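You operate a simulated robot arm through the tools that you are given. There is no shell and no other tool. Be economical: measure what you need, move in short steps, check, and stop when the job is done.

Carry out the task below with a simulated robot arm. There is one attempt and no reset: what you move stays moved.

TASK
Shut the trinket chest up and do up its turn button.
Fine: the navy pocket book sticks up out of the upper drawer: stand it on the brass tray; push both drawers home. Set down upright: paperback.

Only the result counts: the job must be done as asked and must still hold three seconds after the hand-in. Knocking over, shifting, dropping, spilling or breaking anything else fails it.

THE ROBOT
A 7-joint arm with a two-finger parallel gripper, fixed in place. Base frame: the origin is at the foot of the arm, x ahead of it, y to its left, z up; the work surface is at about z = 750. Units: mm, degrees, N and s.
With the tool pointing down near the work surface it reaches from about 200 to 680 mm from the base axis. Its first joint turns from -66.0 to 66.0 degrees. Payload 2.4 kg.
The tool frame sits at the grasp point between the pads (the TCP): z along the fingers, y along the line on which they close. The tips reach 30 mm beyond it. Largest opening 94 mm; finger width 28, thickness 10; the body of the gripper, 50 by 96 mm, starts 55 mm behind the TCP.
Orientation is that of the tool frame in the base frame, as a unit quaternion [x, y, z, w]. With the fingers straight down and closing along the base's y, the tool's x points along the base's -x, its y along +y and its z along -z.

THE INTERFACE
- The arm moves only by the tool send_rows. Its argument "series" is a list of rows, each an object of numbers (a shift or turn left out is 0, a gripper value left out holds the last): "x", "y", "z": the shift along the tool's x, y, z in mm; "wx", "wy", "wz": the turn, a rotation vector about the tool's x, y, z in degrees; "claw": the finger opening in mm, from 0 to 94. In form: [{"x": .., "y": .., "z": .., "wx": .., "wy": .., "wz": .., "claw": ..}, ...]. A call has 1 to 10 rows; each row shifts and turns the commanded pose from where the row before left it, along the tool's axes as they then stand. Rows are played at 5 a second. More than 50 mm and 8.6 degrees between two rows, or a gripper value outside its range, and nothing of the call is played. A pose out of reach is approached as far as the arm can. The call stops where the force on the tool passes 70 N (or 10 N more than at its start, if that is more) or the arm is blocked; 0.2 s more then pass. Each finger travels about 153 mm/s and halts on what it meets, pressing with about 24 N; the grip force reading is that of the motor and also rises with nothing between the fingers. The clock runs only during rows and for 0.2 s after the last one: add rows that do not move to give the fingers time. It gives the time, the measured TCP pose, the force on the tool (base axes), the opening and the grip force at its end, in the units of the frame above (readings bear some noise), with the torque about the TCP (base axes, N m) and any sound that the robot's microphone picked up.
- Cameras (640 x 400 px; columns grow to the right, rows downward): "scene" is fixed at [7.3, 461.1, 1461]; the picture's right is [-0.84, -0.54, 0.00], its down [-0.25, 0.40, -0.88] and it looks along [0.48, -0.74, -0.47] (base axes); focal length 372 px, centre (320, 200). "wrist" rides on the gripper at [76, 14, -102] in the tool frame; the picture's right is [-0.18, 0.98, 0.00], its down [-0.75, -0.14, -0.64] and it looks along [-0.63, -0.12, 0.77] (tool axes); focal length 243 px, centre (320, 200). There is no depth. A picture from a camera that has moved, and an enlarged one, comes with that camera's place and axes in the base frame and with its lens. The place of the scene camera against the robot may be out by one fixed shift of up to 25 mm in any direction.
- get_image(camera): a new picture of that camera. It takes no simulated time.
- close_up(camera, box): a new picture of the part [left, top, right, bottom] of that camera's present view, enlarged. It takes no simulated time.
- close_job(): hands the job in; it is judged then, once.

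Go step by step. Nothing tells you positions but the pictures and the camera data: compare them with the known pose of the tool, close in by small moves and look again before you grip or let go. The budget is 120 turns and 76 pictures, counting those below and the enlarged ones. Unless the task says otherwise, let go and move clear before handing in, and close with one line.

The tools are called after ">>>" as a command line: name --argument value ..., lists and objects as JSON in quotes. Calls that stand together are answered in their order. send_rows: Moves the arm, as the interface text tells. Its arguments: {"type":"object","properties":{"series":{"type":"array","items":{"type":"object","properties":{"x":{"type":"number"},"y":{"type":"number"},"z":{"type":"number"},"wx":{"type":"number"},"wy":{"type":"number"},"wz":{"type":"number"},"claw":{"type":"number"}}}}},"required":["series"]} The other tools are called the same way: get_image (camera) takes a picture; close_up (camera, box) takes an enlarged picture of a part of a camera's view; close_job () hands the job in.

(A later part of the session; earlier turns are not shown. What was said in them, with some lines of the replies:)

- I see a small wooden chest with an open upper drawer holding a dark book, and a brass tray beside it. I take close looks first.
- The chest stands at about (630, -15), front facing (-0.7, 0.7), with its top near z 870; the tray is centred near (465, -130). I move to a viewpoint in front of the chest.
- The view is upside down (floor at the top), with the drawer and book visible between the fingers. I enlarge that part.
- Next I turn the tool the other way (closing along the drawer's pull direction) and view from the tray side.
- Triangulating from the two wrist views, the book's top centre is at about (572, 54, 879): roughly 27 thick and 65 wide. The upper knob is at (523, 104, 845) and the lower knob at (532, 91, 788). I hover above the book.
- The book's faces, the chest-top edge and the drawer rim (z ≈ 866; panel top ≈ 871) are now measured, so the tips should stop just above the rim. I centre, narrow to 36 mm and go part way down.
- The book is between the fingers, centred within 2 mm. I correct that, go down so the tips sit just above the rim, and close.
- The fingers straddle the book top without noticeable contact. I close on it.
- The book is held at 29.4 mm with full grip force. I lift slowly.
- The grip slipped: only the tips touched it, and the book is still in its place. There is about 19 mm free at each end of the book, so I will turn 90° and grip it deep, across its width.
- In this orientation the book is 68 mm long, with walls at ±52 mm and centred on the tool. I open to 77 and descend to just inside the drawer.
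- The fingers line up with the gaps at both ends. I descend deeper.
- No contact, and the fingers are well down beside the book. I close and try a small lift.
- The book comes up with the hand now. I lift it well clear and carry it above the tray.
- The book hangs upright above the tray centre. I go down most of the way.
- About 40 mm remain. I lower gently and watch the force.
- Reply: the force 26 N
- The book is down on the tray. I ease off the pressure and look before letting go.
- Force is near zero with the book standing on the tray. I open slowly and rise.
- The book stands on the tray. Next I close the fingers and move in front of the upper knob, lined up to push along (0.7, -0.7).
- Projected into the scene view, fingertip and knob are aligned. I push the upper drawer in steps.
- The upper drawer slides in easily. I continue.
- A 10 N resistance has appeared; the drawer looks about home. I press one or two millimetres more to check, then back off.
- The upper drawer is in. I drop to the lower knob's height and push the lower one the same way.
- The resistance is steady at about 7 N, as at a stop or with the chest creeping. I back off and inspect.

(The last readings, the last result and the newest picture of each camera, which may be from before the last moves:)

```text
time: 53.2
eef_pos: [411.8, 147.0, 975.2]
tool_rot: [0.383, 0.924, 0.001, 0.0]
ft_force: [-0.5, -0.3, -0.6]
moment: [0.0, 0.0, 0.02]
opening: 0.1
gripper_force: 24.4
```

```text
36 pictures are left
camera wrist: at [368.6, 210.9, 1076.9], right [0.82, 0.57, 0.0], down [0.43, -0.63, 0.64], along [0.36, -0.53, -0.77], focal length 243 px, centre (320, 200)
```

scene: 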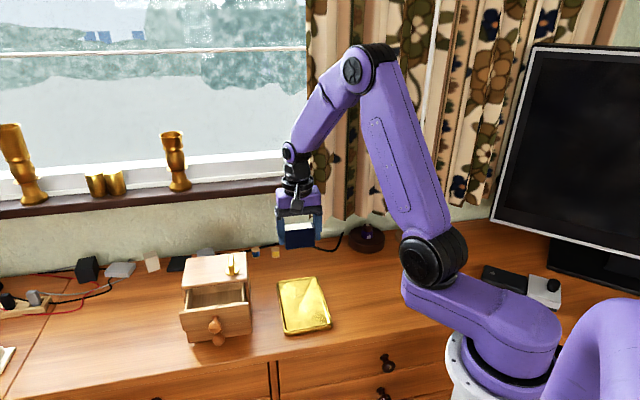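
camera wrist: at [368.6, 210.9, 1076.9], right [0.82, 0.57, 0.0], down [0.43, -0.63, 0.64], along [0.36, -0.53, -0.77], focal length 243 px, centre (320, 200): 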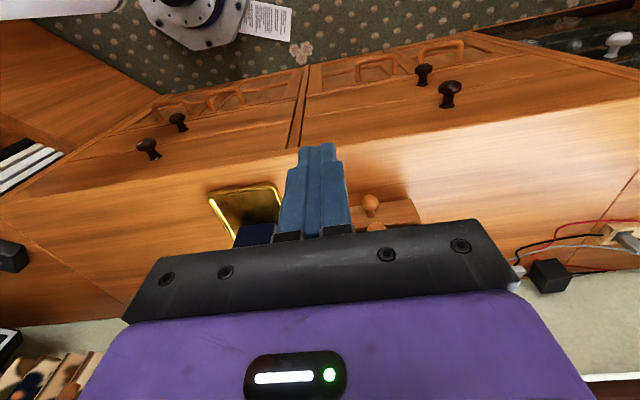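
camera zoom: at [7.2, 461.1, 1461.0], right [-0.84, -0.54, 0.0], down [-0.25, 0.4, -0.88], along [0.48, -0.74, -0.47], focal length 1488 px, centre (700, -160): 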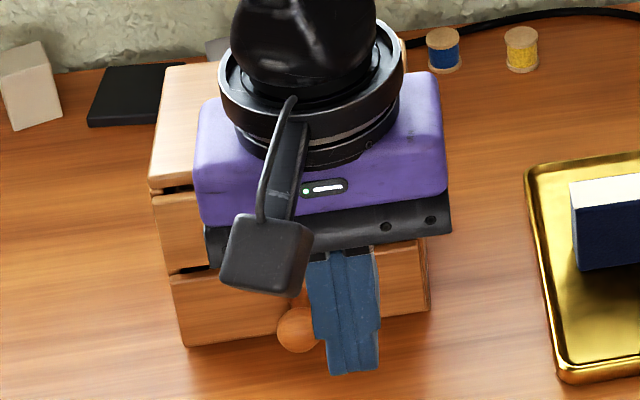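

I go back to the tray-side viewpoint to see the drawers and the button.

>>> send_rows --series '[{"wz": -8.5}, {"wz": -8.5}, {"wz": -8.5}, {"wz": -8.5}, {"wz": -8.5}, {"wz": -8.5}, {"wz": -8.5}, {"wz": -8.5}, {"wz": -8.5}, {"wz": -8.5}]'

>>> send_rows --series '[{"wz": -5, "claw": 94}, {"x": 15.5, "y": -26.5, "z": -5}, {"x": 15.5, "y": -26.5, "z": -5}, {"x": 15.5, "y": -26.5, "z": -5}, {"x": 15.5, "y": -26.5, "z": -5}, {"x": 15.5, "y": -26.5, "z": -5}, {"x": 15.5, "y": -26.5, "z": -5}, {}]'

>>> close_up --camera "wrist" --box '[200, 100, 420, 240]'

>>> close_up --camera "scene" --box '[185, 240, 265, 340]'

```text
time: 55.4
eef_pos: [412.0, 147.2, 973.3]
tool_rot: [-0.343, 0.939, 0.0, 0.0]
ft_force: [-0.8, 0.1, -0.1]
moment: [0.0, -0.03, -0.01]
opening: 0.1
gripper_force: 24.5
```

```text
time: 57.2
eef_pos: [458.4, -30.4, 1003.8]
tool_rot: [-0.382, 0.924, 0.0, 0.0]
ft_force: [-0.2, 0.7, -0.1]
moment: [0.02, -0.01, -0.03]
opening: 94.1
gripper_force: 0.2
```

```text
2.86 times, centred on (310, 170) of wrist
camera zoom: at [395.1, -74.6, 1107.2], right [-0.57, 0.82, 0.0], down [0.63, 0.43, 0.64], along [0.53, 0.36, -0.77], focal length 693 px, centre (349, 286)
```

zoom: 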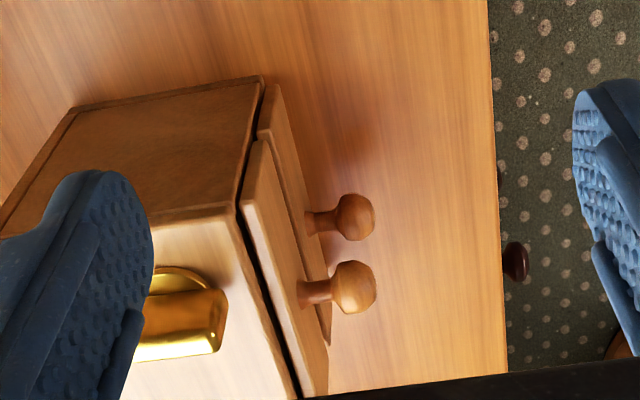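

```text
4.00 times, centred on (225, 290) of scene
camera zoom: at [7.3, 461.1, 1461.0], right [-0.84, -0.54, 0.0], down [-0.25, 0.4, -0.88], along [0.48, -0.74, -0.47], focal length 1488 px, centre (700, -160)
```

zoom: 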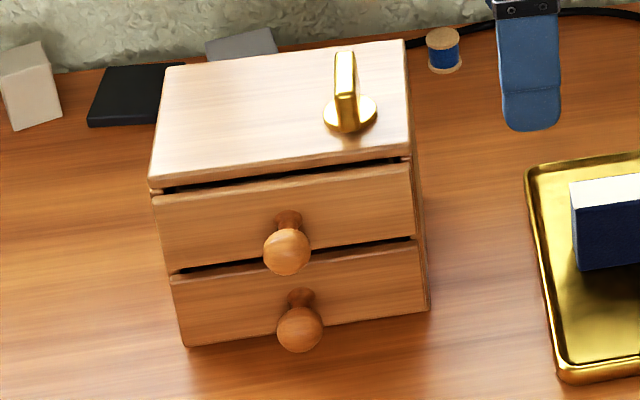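

Both drawer fronts now sit against the carcass with knobs equally far out, so they look home; the pushing slid the chest back a few millimetres. I now shift to see the turn button clearly.

>>> send_rows --series '[{"y": -25}, {"y": -25}, {"x": -10, "y": -15}, {}]'

>>> close_up --camera "wrist" --box '[210, 100, 410, 230]'

>>> close_up --camera "scene" --box '[205, 245, 255, 285]'

```text
time: 58.2
eef_pos: [511.6, -70.6, 1004.5]
tool_rot: [-0.383, 0.924, 0.0, 0.0]
ft_force: [-0.6, 0.1, 0.1]
moment: [0.02, 0.03, 0.04]
opening: 94.2
gripper_force: 0.0
```

```text
3.08 times, centred on (310, 165) of wrist
camera zoom: at [448.5, -113.9, 1108.3], right [-0.57, 0.82, 0.0], down [0.63, 0.43, 0.64], along [0.53, 0.36, -0.77], focal length 746 px, centre (351, 308)
```

zoom: 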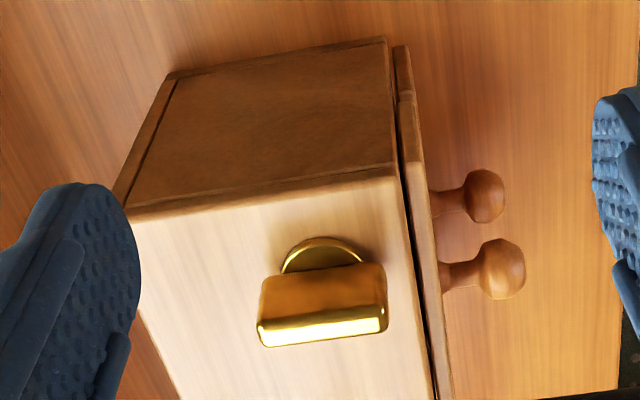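

```text
10.00 times, centred on (230, 265) of scene
camera zoom: at [7.3, 461.1, 1461.0], right [-0.84, -0.54, 0.0], down [-0.25, 0.4, -0.88], along [0.48, -0.74, -0.47], focal length 3721 px, centre (1220, -450)
```

zoom: 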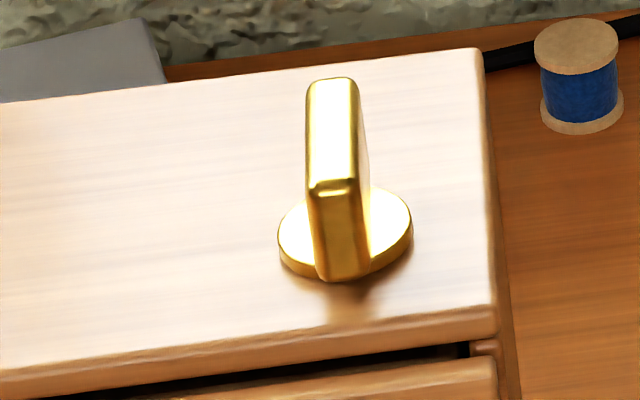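

The turn button is a brass bar about 45 × 12 mm on a round base, axis at about (597, -29), bar top near z 913, lying front-to-back. I turn the gripper to straddle it and hover above it.

>>> send_rows --series '[{"wz": 8.5, "claw": 50}, {"wz": 8.5}, {"wz": 8.5}, {"wz": 8.5}, {"wz": 8.5}, {"wz": 8.5}, {"wz": 8.5}, {"wz": 8.5}, {"wz": 8.5}, {"wz": 8.5}]'

>>> send_rows --series '[{"wz": 5}, {"x": -8, "y": 22}, {"x": -8, "y": 22}, {"x": -8, "y": 22}, {"x": -8, "y": 23}, {"z": 15}, {"z": 15}, {}]'

>>> close_up --camera "wrist" --box '[220, 90, 420, 240]'

>>> close_up --camera "scene" --box '[190, 220, 270, 290]'

```text
time: 60.4
eef_pos: [510.5, -70.3, 1003.9]
tool_rot: [0.343, 0.94, 0.0, 0.0]
ft_force: [0.9, -0.3, 0.0]
moment: [-0.04, 0.01, 0.03]
opening: 49.7
gripper_force: 0.2
```

```text
time: 62.2
eef_pos: [596.8, -30.6, 972.6]
tool_rot: [0.382, 0.924, 0.0, 0.0]
ft_force: [0.6, -0.1, 0.1]
moment: [0.02, 0.03, 0.01]
opening: 50.1
gripper_force: 0.0
```

```text
2.67 times, centred on (320, 165) of wrist
camera zoom: at [553.6, 33.4, 1075.6], right [0.82, 0.57, 0.0], down [0.43, -0.63, 0.64], along [0.36, -0.53, -0.77], focal length 647 px, centre (320, 293)
```

zoom: 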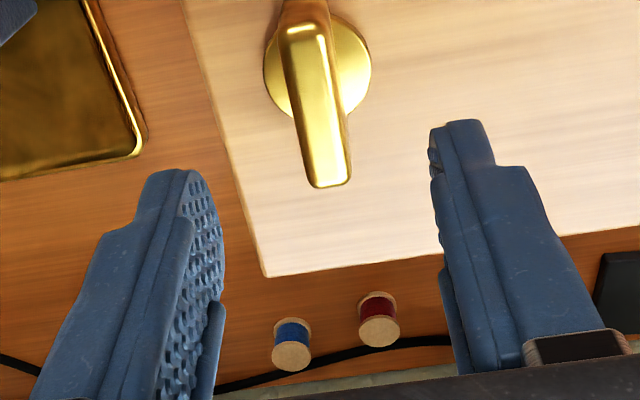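

```text
5.71 times, centred on (230, 255) of scene
camera zoom: at [7.3, 461.1, 1461.0], right [-0.84, -0.54, 0.0], down [-0.25, 0.4, -0.88], along [0.48, -0.74, -0.47], focal length 2126 px, centre (834, -114)
```

zoom: 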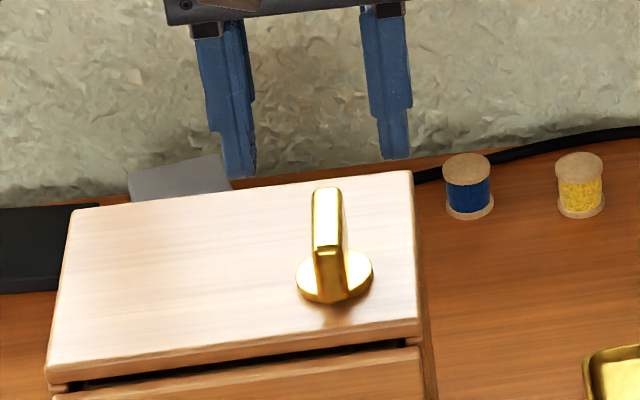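

The bar axis refines to (594.5, -27.8), running along the tool's x. I correct by 3.6 mm, narrow the fingers and go down around it.

>>> send_rows --series '[{"x": 3.6, "y": 0.3, "claw": 30}, {"z": 12}, {"z": 12}, {}]'

>>> close_up --camera "wrist" --box '[220, 90, 420, 240]'

```text
time: 63.2
eef_pos: [593.5, -26.0, 949.9]
tool_rot: [0.383, 0.924, 0.0, 0.0]
ft_force: [-0.5, 0.1, -0.4]
moment: [0.0, 0.01, 0.02]
opening: 29.9
gripper_force: 0.1
```

```text
2.67 times, centred on (320, 165) of wrist
camera zoom: at [550.4, 37.5, 1052.3], right [0.82, 0.57, 0.0], down [0.43, -0.63, 0.64], along [0.36, -0.53, -0.77], focal length 647 px, centre (320, 293)
```

zoom: 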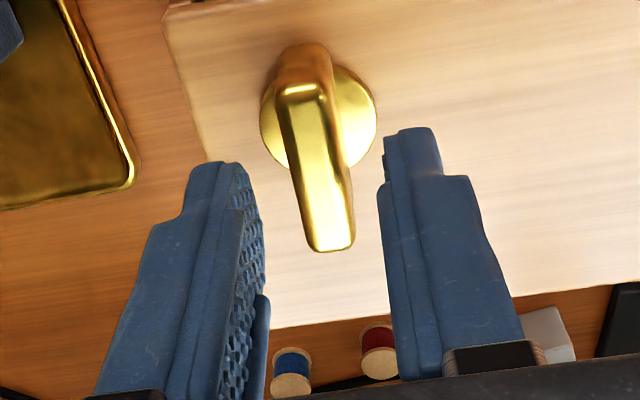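

Centred. I descend around the bar and close lightly to about the bar's width.

>>> send_rows --series '[{"z": 10}, {"z": 10}, {"z": 9}, {}]'

>>> send_rows --series '[{"claw": 24}, {"claw": 18}, {"claw": 14}, {"claw": 10}, {}]'

>>> close_up --camera "scene" --box '[190, 220, 270, 290]'

```text
time: 64.2
eef_pos: [593.3, -26.8, 919.5]
tool_rot: [0.382, 0.924, 0.001, 0.0]
ft_force: [0.0, 0.1, 0.9]
moment: [0.02, -0.01, -0.02]
opening: 30.0
gripper_force: 0.1
```

```text
time: 65.4
eef_pos: [593.2, -26.4, 919.6]
tool_rot: [0.382, 0.924, 0.0, 0.0]
ft_force: [-2.0, -2.4, 0.5]
moment: [0.13, 0.13, -0.18]
opening: 17.7
gripper_force: 24.0
```

```text
5.71 times, centred on (230, 255) of scene
camera zoom: at [7.2, 461.0, 1461.1], right [-0.84, -0.54, 0.0], down [-0.25, 0.4, -0.88], along [0.48, -0.74, -0.47], focal length 2126 px, centre (834, -114)
```

zoom: 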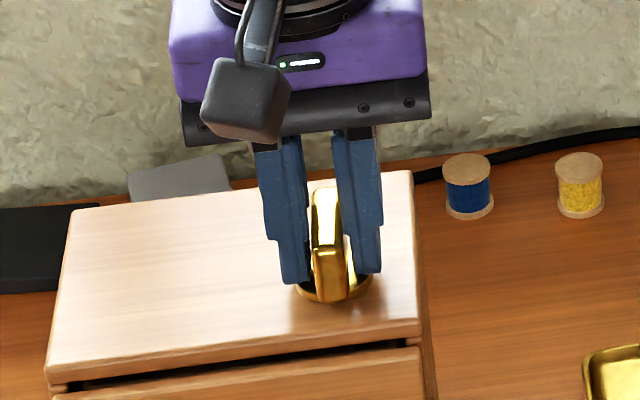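

The fingers meet the bar at 17.7 mm. I ease the clamp slightly and try a small turn, watching the torque.

>>> send_rows --series '[{"claw": 18.5}, {}, {"wz": -4}, {"wz": -4}, {"wz": -4}, {}]'

>>> close_up --camera "scene" --box '[190, 220, 270, 290]'

```text
time: 66.8
eef_pos: [595.0, -26.0, 920.7]
tool_rot: [0.283, 0.959, -0.001, 0.001]
ft_force: [0.9, -0.5, -0.1]
moment: [-0.08, -0.05, -0.54]
opening: 20.1
gripper_force: 23.6
```

```text
5.71 times, centred on (230, 255) of scene
camera zoom: at [7.4, 461.1, 1461.0], right [-0.84, -0.54, 0.0], down [-0.25, 0.4, -0.88], along [0.48, -0.74, -0.47], focal length 2126 px, centre (834, -114)
```

zoom: 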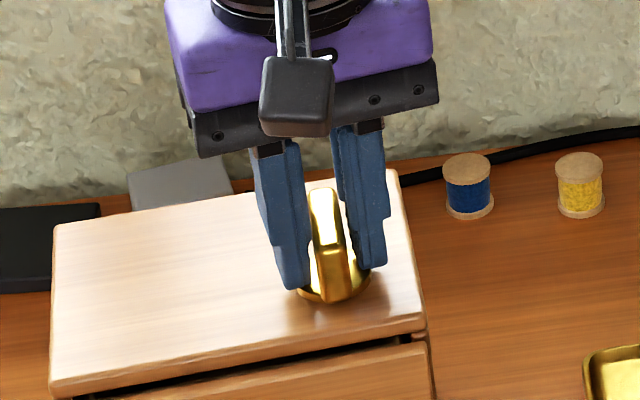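

That direction is the stop: the chest itself turned a few degrees. I turn back and go the other way, watching.

>>> send_rows --series '[{"wz": 4}, {"wz": 4}, {"wz": 4}, {"wz": 4}, {"wz": 4}, {"wz": 4}, {}]'

>>> close_up --camera "scene" --box '[190, 220, 270, 290]'

```text
time: 68.4
eef_pos: [593.9, -26.5, 921.2]
tool_rot: [0.478, 0.878, 0.0, 0.0]
ft_force: [0.7, -0.7, -0.6]
moment: [0.01, -0.01, 0.06]
opening: 18.5
gripper_force: 0.1
```

```text
5.71 times, centred on (230, 255) of scene
camera zoom: at [7.3, 461.1, 1461.0], right [-0.84, -0.54, 0.0], down [-0.25, 0.4, -0.88], along [0.48, -0.74, -0.47], focal length 2126 px, centre (834, -114)
```

zoom: 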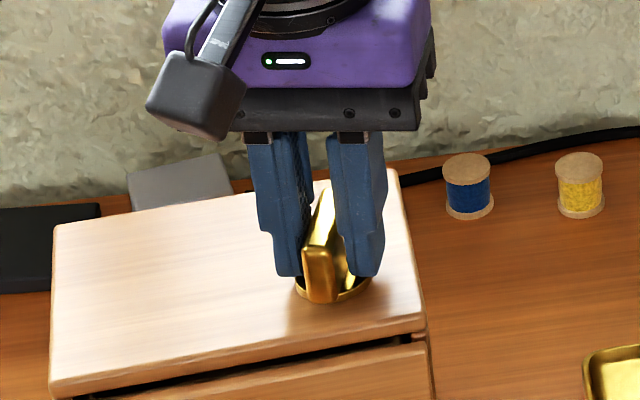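

The button turns freely this way and the chest stays. I continue the quarter turn.

>>> send_rows --series '[{"wz": 7}, {"wz": 7}, {"wz": 7}, {"wz": 7}, {"wz": 7}, {"wz": 7}, {"wz": 7}, {}]'

>>> close_up --camera "scene" --box '[190, 220, 270, 290]'

```text
time: 70.2
eef_pos: [594.5, -25.5, 920.2]
tool_rot: [0.799, 0.602, 0.0, 0.001]
ft_force: [-1.4, 0.2, 1.2]
moment: [0.02, 0.03, 0.01]
opening: 19.7
gripper_force: 1.5
```

```text
5.71 times, centred on (230, 255) of scene
camera zoom: at [7.2, 461.1, 1461.0], right [-0.84, -0.54, 0.0], down [-0.25, 0.4, -0.88], along [0.48, -0.74, -0.47], focal length 2126 px, centre (834, -114)
```

zoom: 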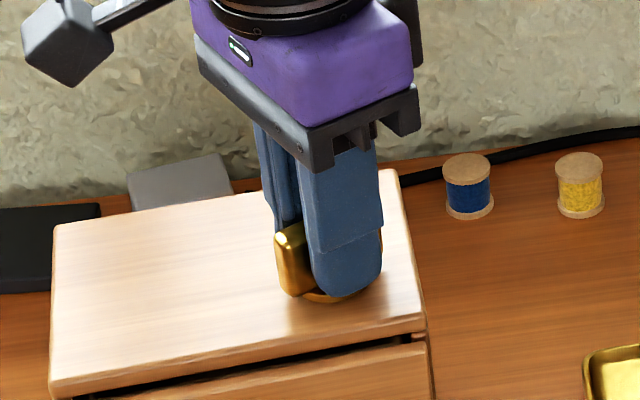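

>>> send_rows --series '[{"wz": 6}, {"wz": 6}, {"wz": 5}, {"wz": 4}, {}]'

>>> send_rows --series '[{"wz": 3}, {"wz": 2}, {}]'

>>> close_up --camera "scene" --box '[190, 220, 270, 290]'

```text
time: 71.4
eef_pos: [594.0, -27.0, 921.2]
tool_rot: [0.895, 0.445, 0.0, 0.0]
ft_force: [-2.4, 1.3, -0.5]
moment: [0.02, -0.01, 0.03]
opening: 19.9
gripper_force: 1.1
```

```text
time: 72.2
eef_pos: [593.1, -27.7, 920.9]
tool_rot: [0.913, 0.408, 0.0, 0.0]
ft_force: [-0.9, 1.7, 0.6]
moment: [0.0, 0.04, 0.0]
opening: 19.8
gripper_force: 1.3
```

```text
5.71 times, centred on (230, 255) of scene
camera zoom: at [7.2, 461.1, 1461.0], right [-0.84, -0.54, 0.0], down [-0.25, 0.4, -0.88], along [0.48, -0.74, -0.47], focal length 2126 px, centre (834, -114)
```

zoom: 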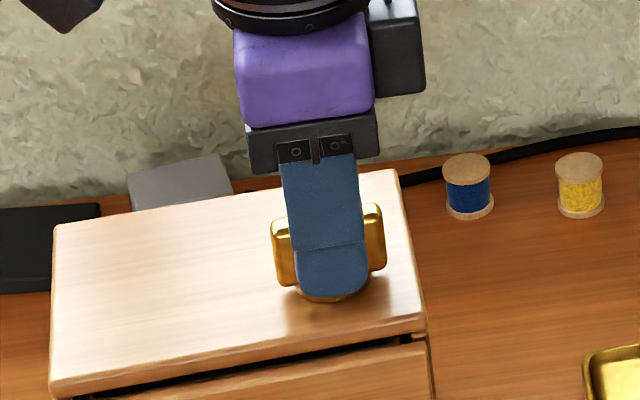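

The bar is nearly parallel to the front. I go on in small steps to find its end stop.

>>> send_rows --series '[{"wz": 3}, {}]'

>>> send_rows --series '[{"wz": 3}, {}]'

>>> close_up --camera "scene" --box '[190, 220, 270, 290]'

```text
time: 72.8
eef_pos: [594.2, -26.5, 921.9]
tool_rot: [0.924, 0.382, -0.001, 0.0]
ft_force: [-4.0, 1.1, 0.2]
moment: [0.02, -0.02, 0.05]
opening: 20.6
gripper_force: 1.4
```

```text
time: 73.4
eef_pos: [592.9, -27.0, 921.3]
tool_rot: [0.934, 0.358, 0.001, 0.0]
ft_force: [-3.5, 1.6, -1.0]
moment: [-0.04, 0.02, 0.08]
opening: 21.0
gripper_force: 2.6
```

```text
5.71 times, centred on (230, 255) of scene
camera zoom: at [7.2, 461.1, 1461.0], right [-0.84, -0.54, 0.0], down [-0.25, 0.4, -0.88], along [0.48, -0.74, -0.47], focal length 2126 px, centre (834, -114)
```

zoom: 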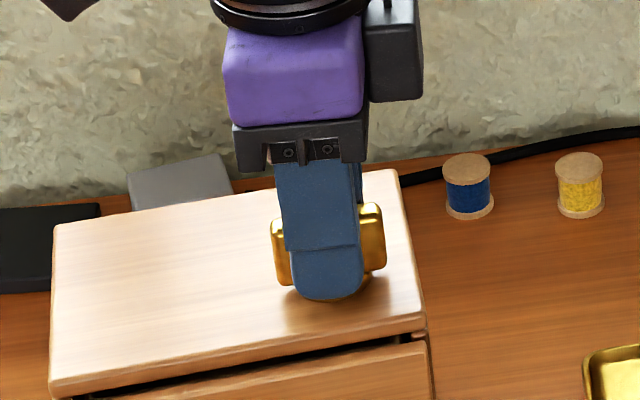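

The button appears to be at its end stop, a quarter turn round. A bit more turning will seat it firmly and swing the chest back to its original heading.

>>> send_rows --series '[{"wz": 2}, {"wz": 2}, {"wz": 2}, {}]'

>>> close_up --camera "scene" --box '[190, 220, 270, 290]'

```text
time: 74.4
eef_pos: [594.3, -27.7, 920.8]
tool_rot: [0.951, 0.308, 0.001, 0.0]
ft_force: [-1.9, 0.2, 0.9]
moment: [0.01, -0.03, 0.19]
opening: 19.8
gripper_force: 11.5
```

```text
5.71 times, centred on (230, 255) of scene
camera zoom: at [7.2, 461.1, 1461.0], right [-0.84, -0.54, 0.0], down [-0.25, 0.4, -0.88], along [0.48, -0.74, -0.47], focal length 2126 px, centre (834, -114)
```

zoom: 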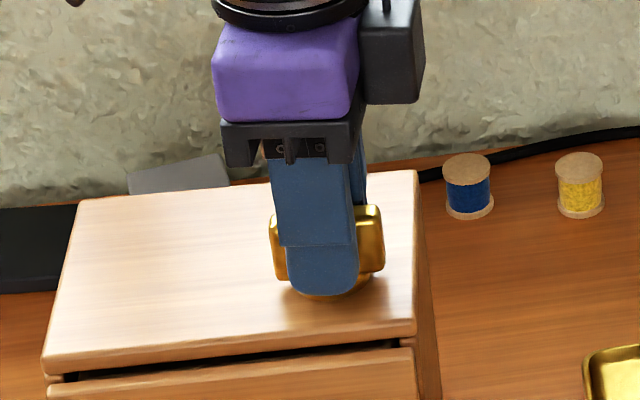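

The chest is back to its heading and the button is at its stop. I relax the twist a little, open, and rise straight up.

>>> send_rows --series '[{"wz": -1}, {"claw": 26}, {"claw": 34}, {}, {"z": -10}, {"z": -20}, {"z": -30}, {"z": -40}, {}]'

>>> close_up --camera "scene" --box '[180, 235, 280, 350]'

>>> get_image --camera "wrist"

```text
time: 76.4
eef_pos: [591.5, -27.2, 1021.7]
tool_rot: [0.948, 0.317, 0.0, 0.0]
ft_force: [0.0, 0.1, -0.2]
moment: [0.0, 0.0, 0.04]
opening: 34.0
gripper_force: 0.0
```

```text
3.48 times, centred on (230, 292) of scene
camera zoom: at [7.3, 461.1, 1461.0], right [-0.84, -0.54, 0.0], down [-0.25, 0.4, -0.88], along [0.48, -0.74, -0.47], focal length 1294 px, centre (633, -122)
```

zoom: 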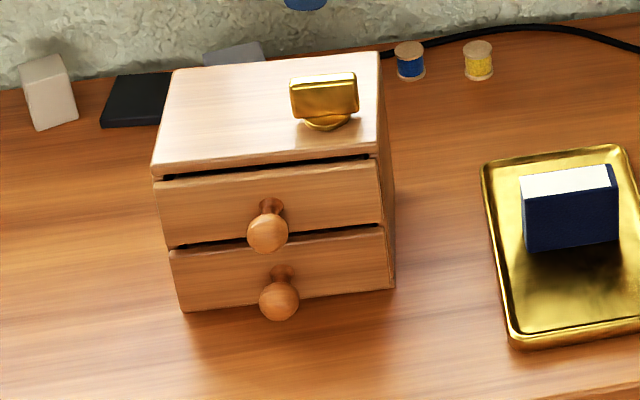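

```text
20 pictures are left
camera wrist: at [661.9, 7.5, 1125.2], right [0.44, -0.9, 0.0], down [-0.69, -0.34, 0.64], along [-0.57, -0.29, -0.77], focal length 243 px, centre (320, 200)
```

wrist: 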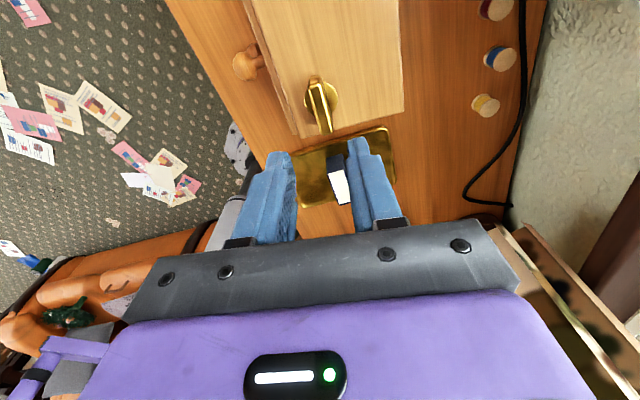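

The bar now lies parallel to the front. I check the drawer fronts closely for any gap.

>>> close_up --camera "wrist" --box '[220, 0, 360, 150]'

>>> close_up --camera "scene" --box '[215, 265, 255, 325]'

```text
2.67 times, centred on (290, 75) of wrist
camera zoom: at [661.9, 7.5, 1125.2], right [0.44, -0.9, 0.0], down [-0.69, -0.34, 0.64], along [-0.57, -0.29, -0.77], focal length 647 px, centre (400, 533)
```

zoom: 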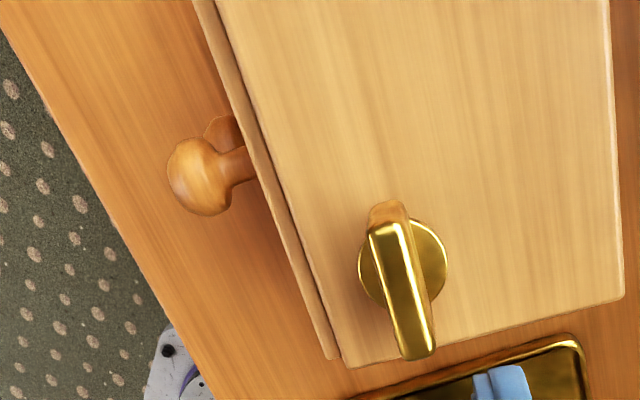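

```text
6.67 times, centred on (235, 295) of scene
camera zoom: at [7.3, 461.1, 1461.0], right [-0.84, -0.54, 0.0], down [-0.25, 0.4, -0.88], along [0.48, -0.74, -0.47], focal length 2481 px, centre (887, -433)
```

zoom: 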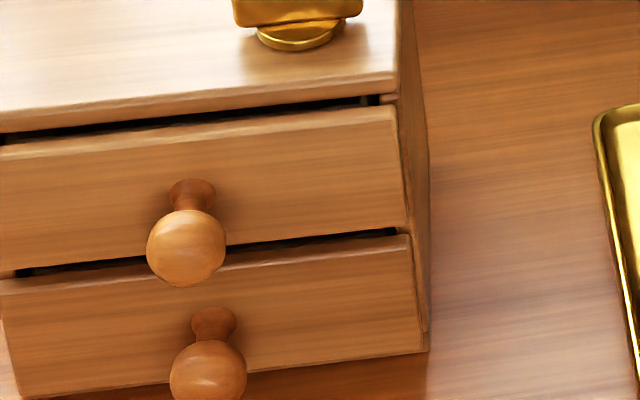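

The fronts look seated; I take one more side view to be sure, unwinding the wrist first.

>>> send_rows --series '[{"wz": -8.5, "x": 10}, {"wz": -8.5}, {"wz": -8.5}, {"wz": -8.5}, {"wz": -8.5}, {"wz": -8.5}, {"wz": -8.5}, {"wz": -8.5}, {"wz": -8.5}, {"wz": -8.5}]'

>>> send_rows --series '[{"wz": -8.5}, {"wz": -8.5}, {"wz": -8.5}, {"wz": -8.5}, {"wz": -8.5}, {"wz": -8.5}, {"wz": -8.5}, {"wz": -8.5}, {"wz": -8.5}, {"wz": -8.5}]'

>>> send_rows --series '[{"wz": -8.5, "claw": 94}, {"wz": -8.5}, {"x": 20, "y": 10}, {"x": 20, "y": 10}, {"x": 20, "y": 10}, {}]'

>>> get_image --camera "wrist"

```text
time: 78.6
eef_pos: [601.7, -21.3, 1019.4]
tool_rot: [0.484, 0.875, 0.0, -0.001]
ft_force: [0.2, -0.3, -0.6]
moment: [0.0, -0.02, 0.0]
opening: 34.2
gripper_force: 0.2
```

```text
time: 80.8
eef_pos: [601.8, -20.6, 1020.0]
tool_rot: [-0.235, 0.972, 0.0, 0.0]
ft_force: [0.0, -1.2, -0.5]
moment: [0.02, -0.02, 0.02]
opening: 34.1
gripper_force: 0.1
```

```text
time: 82.2
eef_pos: [537.0, -40.1, 1021.5]
tool_rot: [-0.375, 0.927, 0.0, 0.0]
ft_force: [-0.2, -0.2, -0.6]
moment: [0.05, 0.01, -0.02]
opening: 94.1
gripper_force: 0.2
```

```text
17 pictures are left
camera wrist: at [473.4, -83.5, 1124.9], right [-0.55, 0.83, 0.0], down [0.64, 0.42, 0.64], along [0.54, 0.35, -0.77], focal length 243 px, centre (320, 200)
```

wrist: 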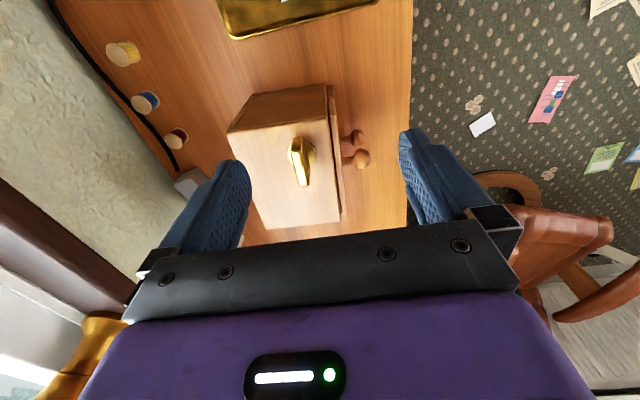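

>>> close_up --camera "wrist" --box '[270, 75, 390, 235]'

>>> close_up --camera "wrist" --box '[315, 80, 375, 130]'

```text
2.50 times, centred on (330, 155) of wrist
camera zoom: at [473.4, -83.5, 1124.9], right [-0.55, 0.83, 0.0], down [0.64, 0.42, 0.64], along [0.54, 0.35, -0.77], focal length 606 px, centre (295, 312)
```

zoom: 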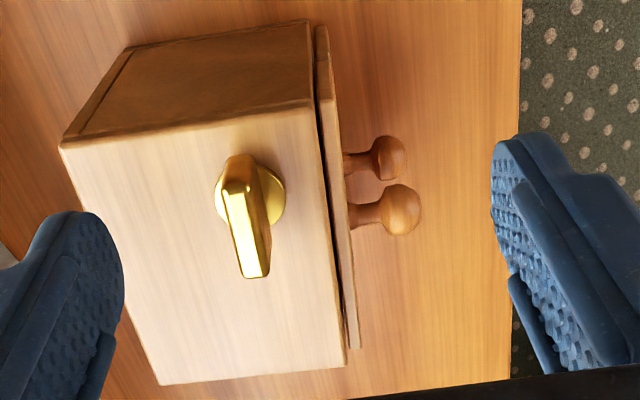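

```text
8.00 times, centred on (345, 105) of wrist
camera zoom: at [473.4, -83.5, 1124.9], right [-0.55, 0.83, 0.0], down [0.64, 0.42, 0.64], along [0.54, 0.35, -0.77], focal length 1941 px, centre (120, 960)
```

zoom: 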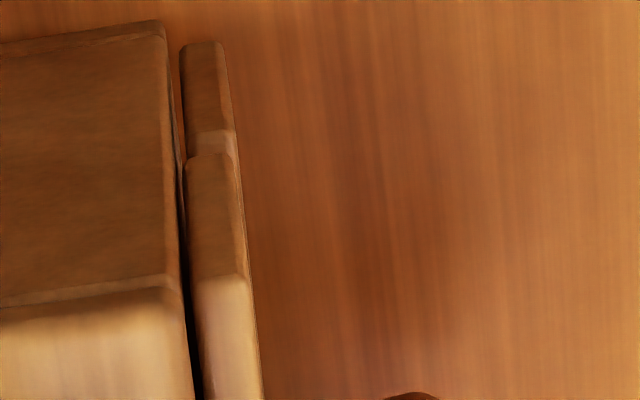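

The book stands on the tray, both drawers are home with matching fronts, and the button is turned a quarter to its stop. The arm is clear, so I hand in.

>>> close_job

```text
The job is handed in.
```

The navy book stands upright on the brass tray, both drawers are pushed home and the turn button is turned a quarter to its stop. Pushing the drawers slid the chest back about 10 mm, turning the button left it a degree or two off its first heading, and about 2 mm still shows behind each drawer front.
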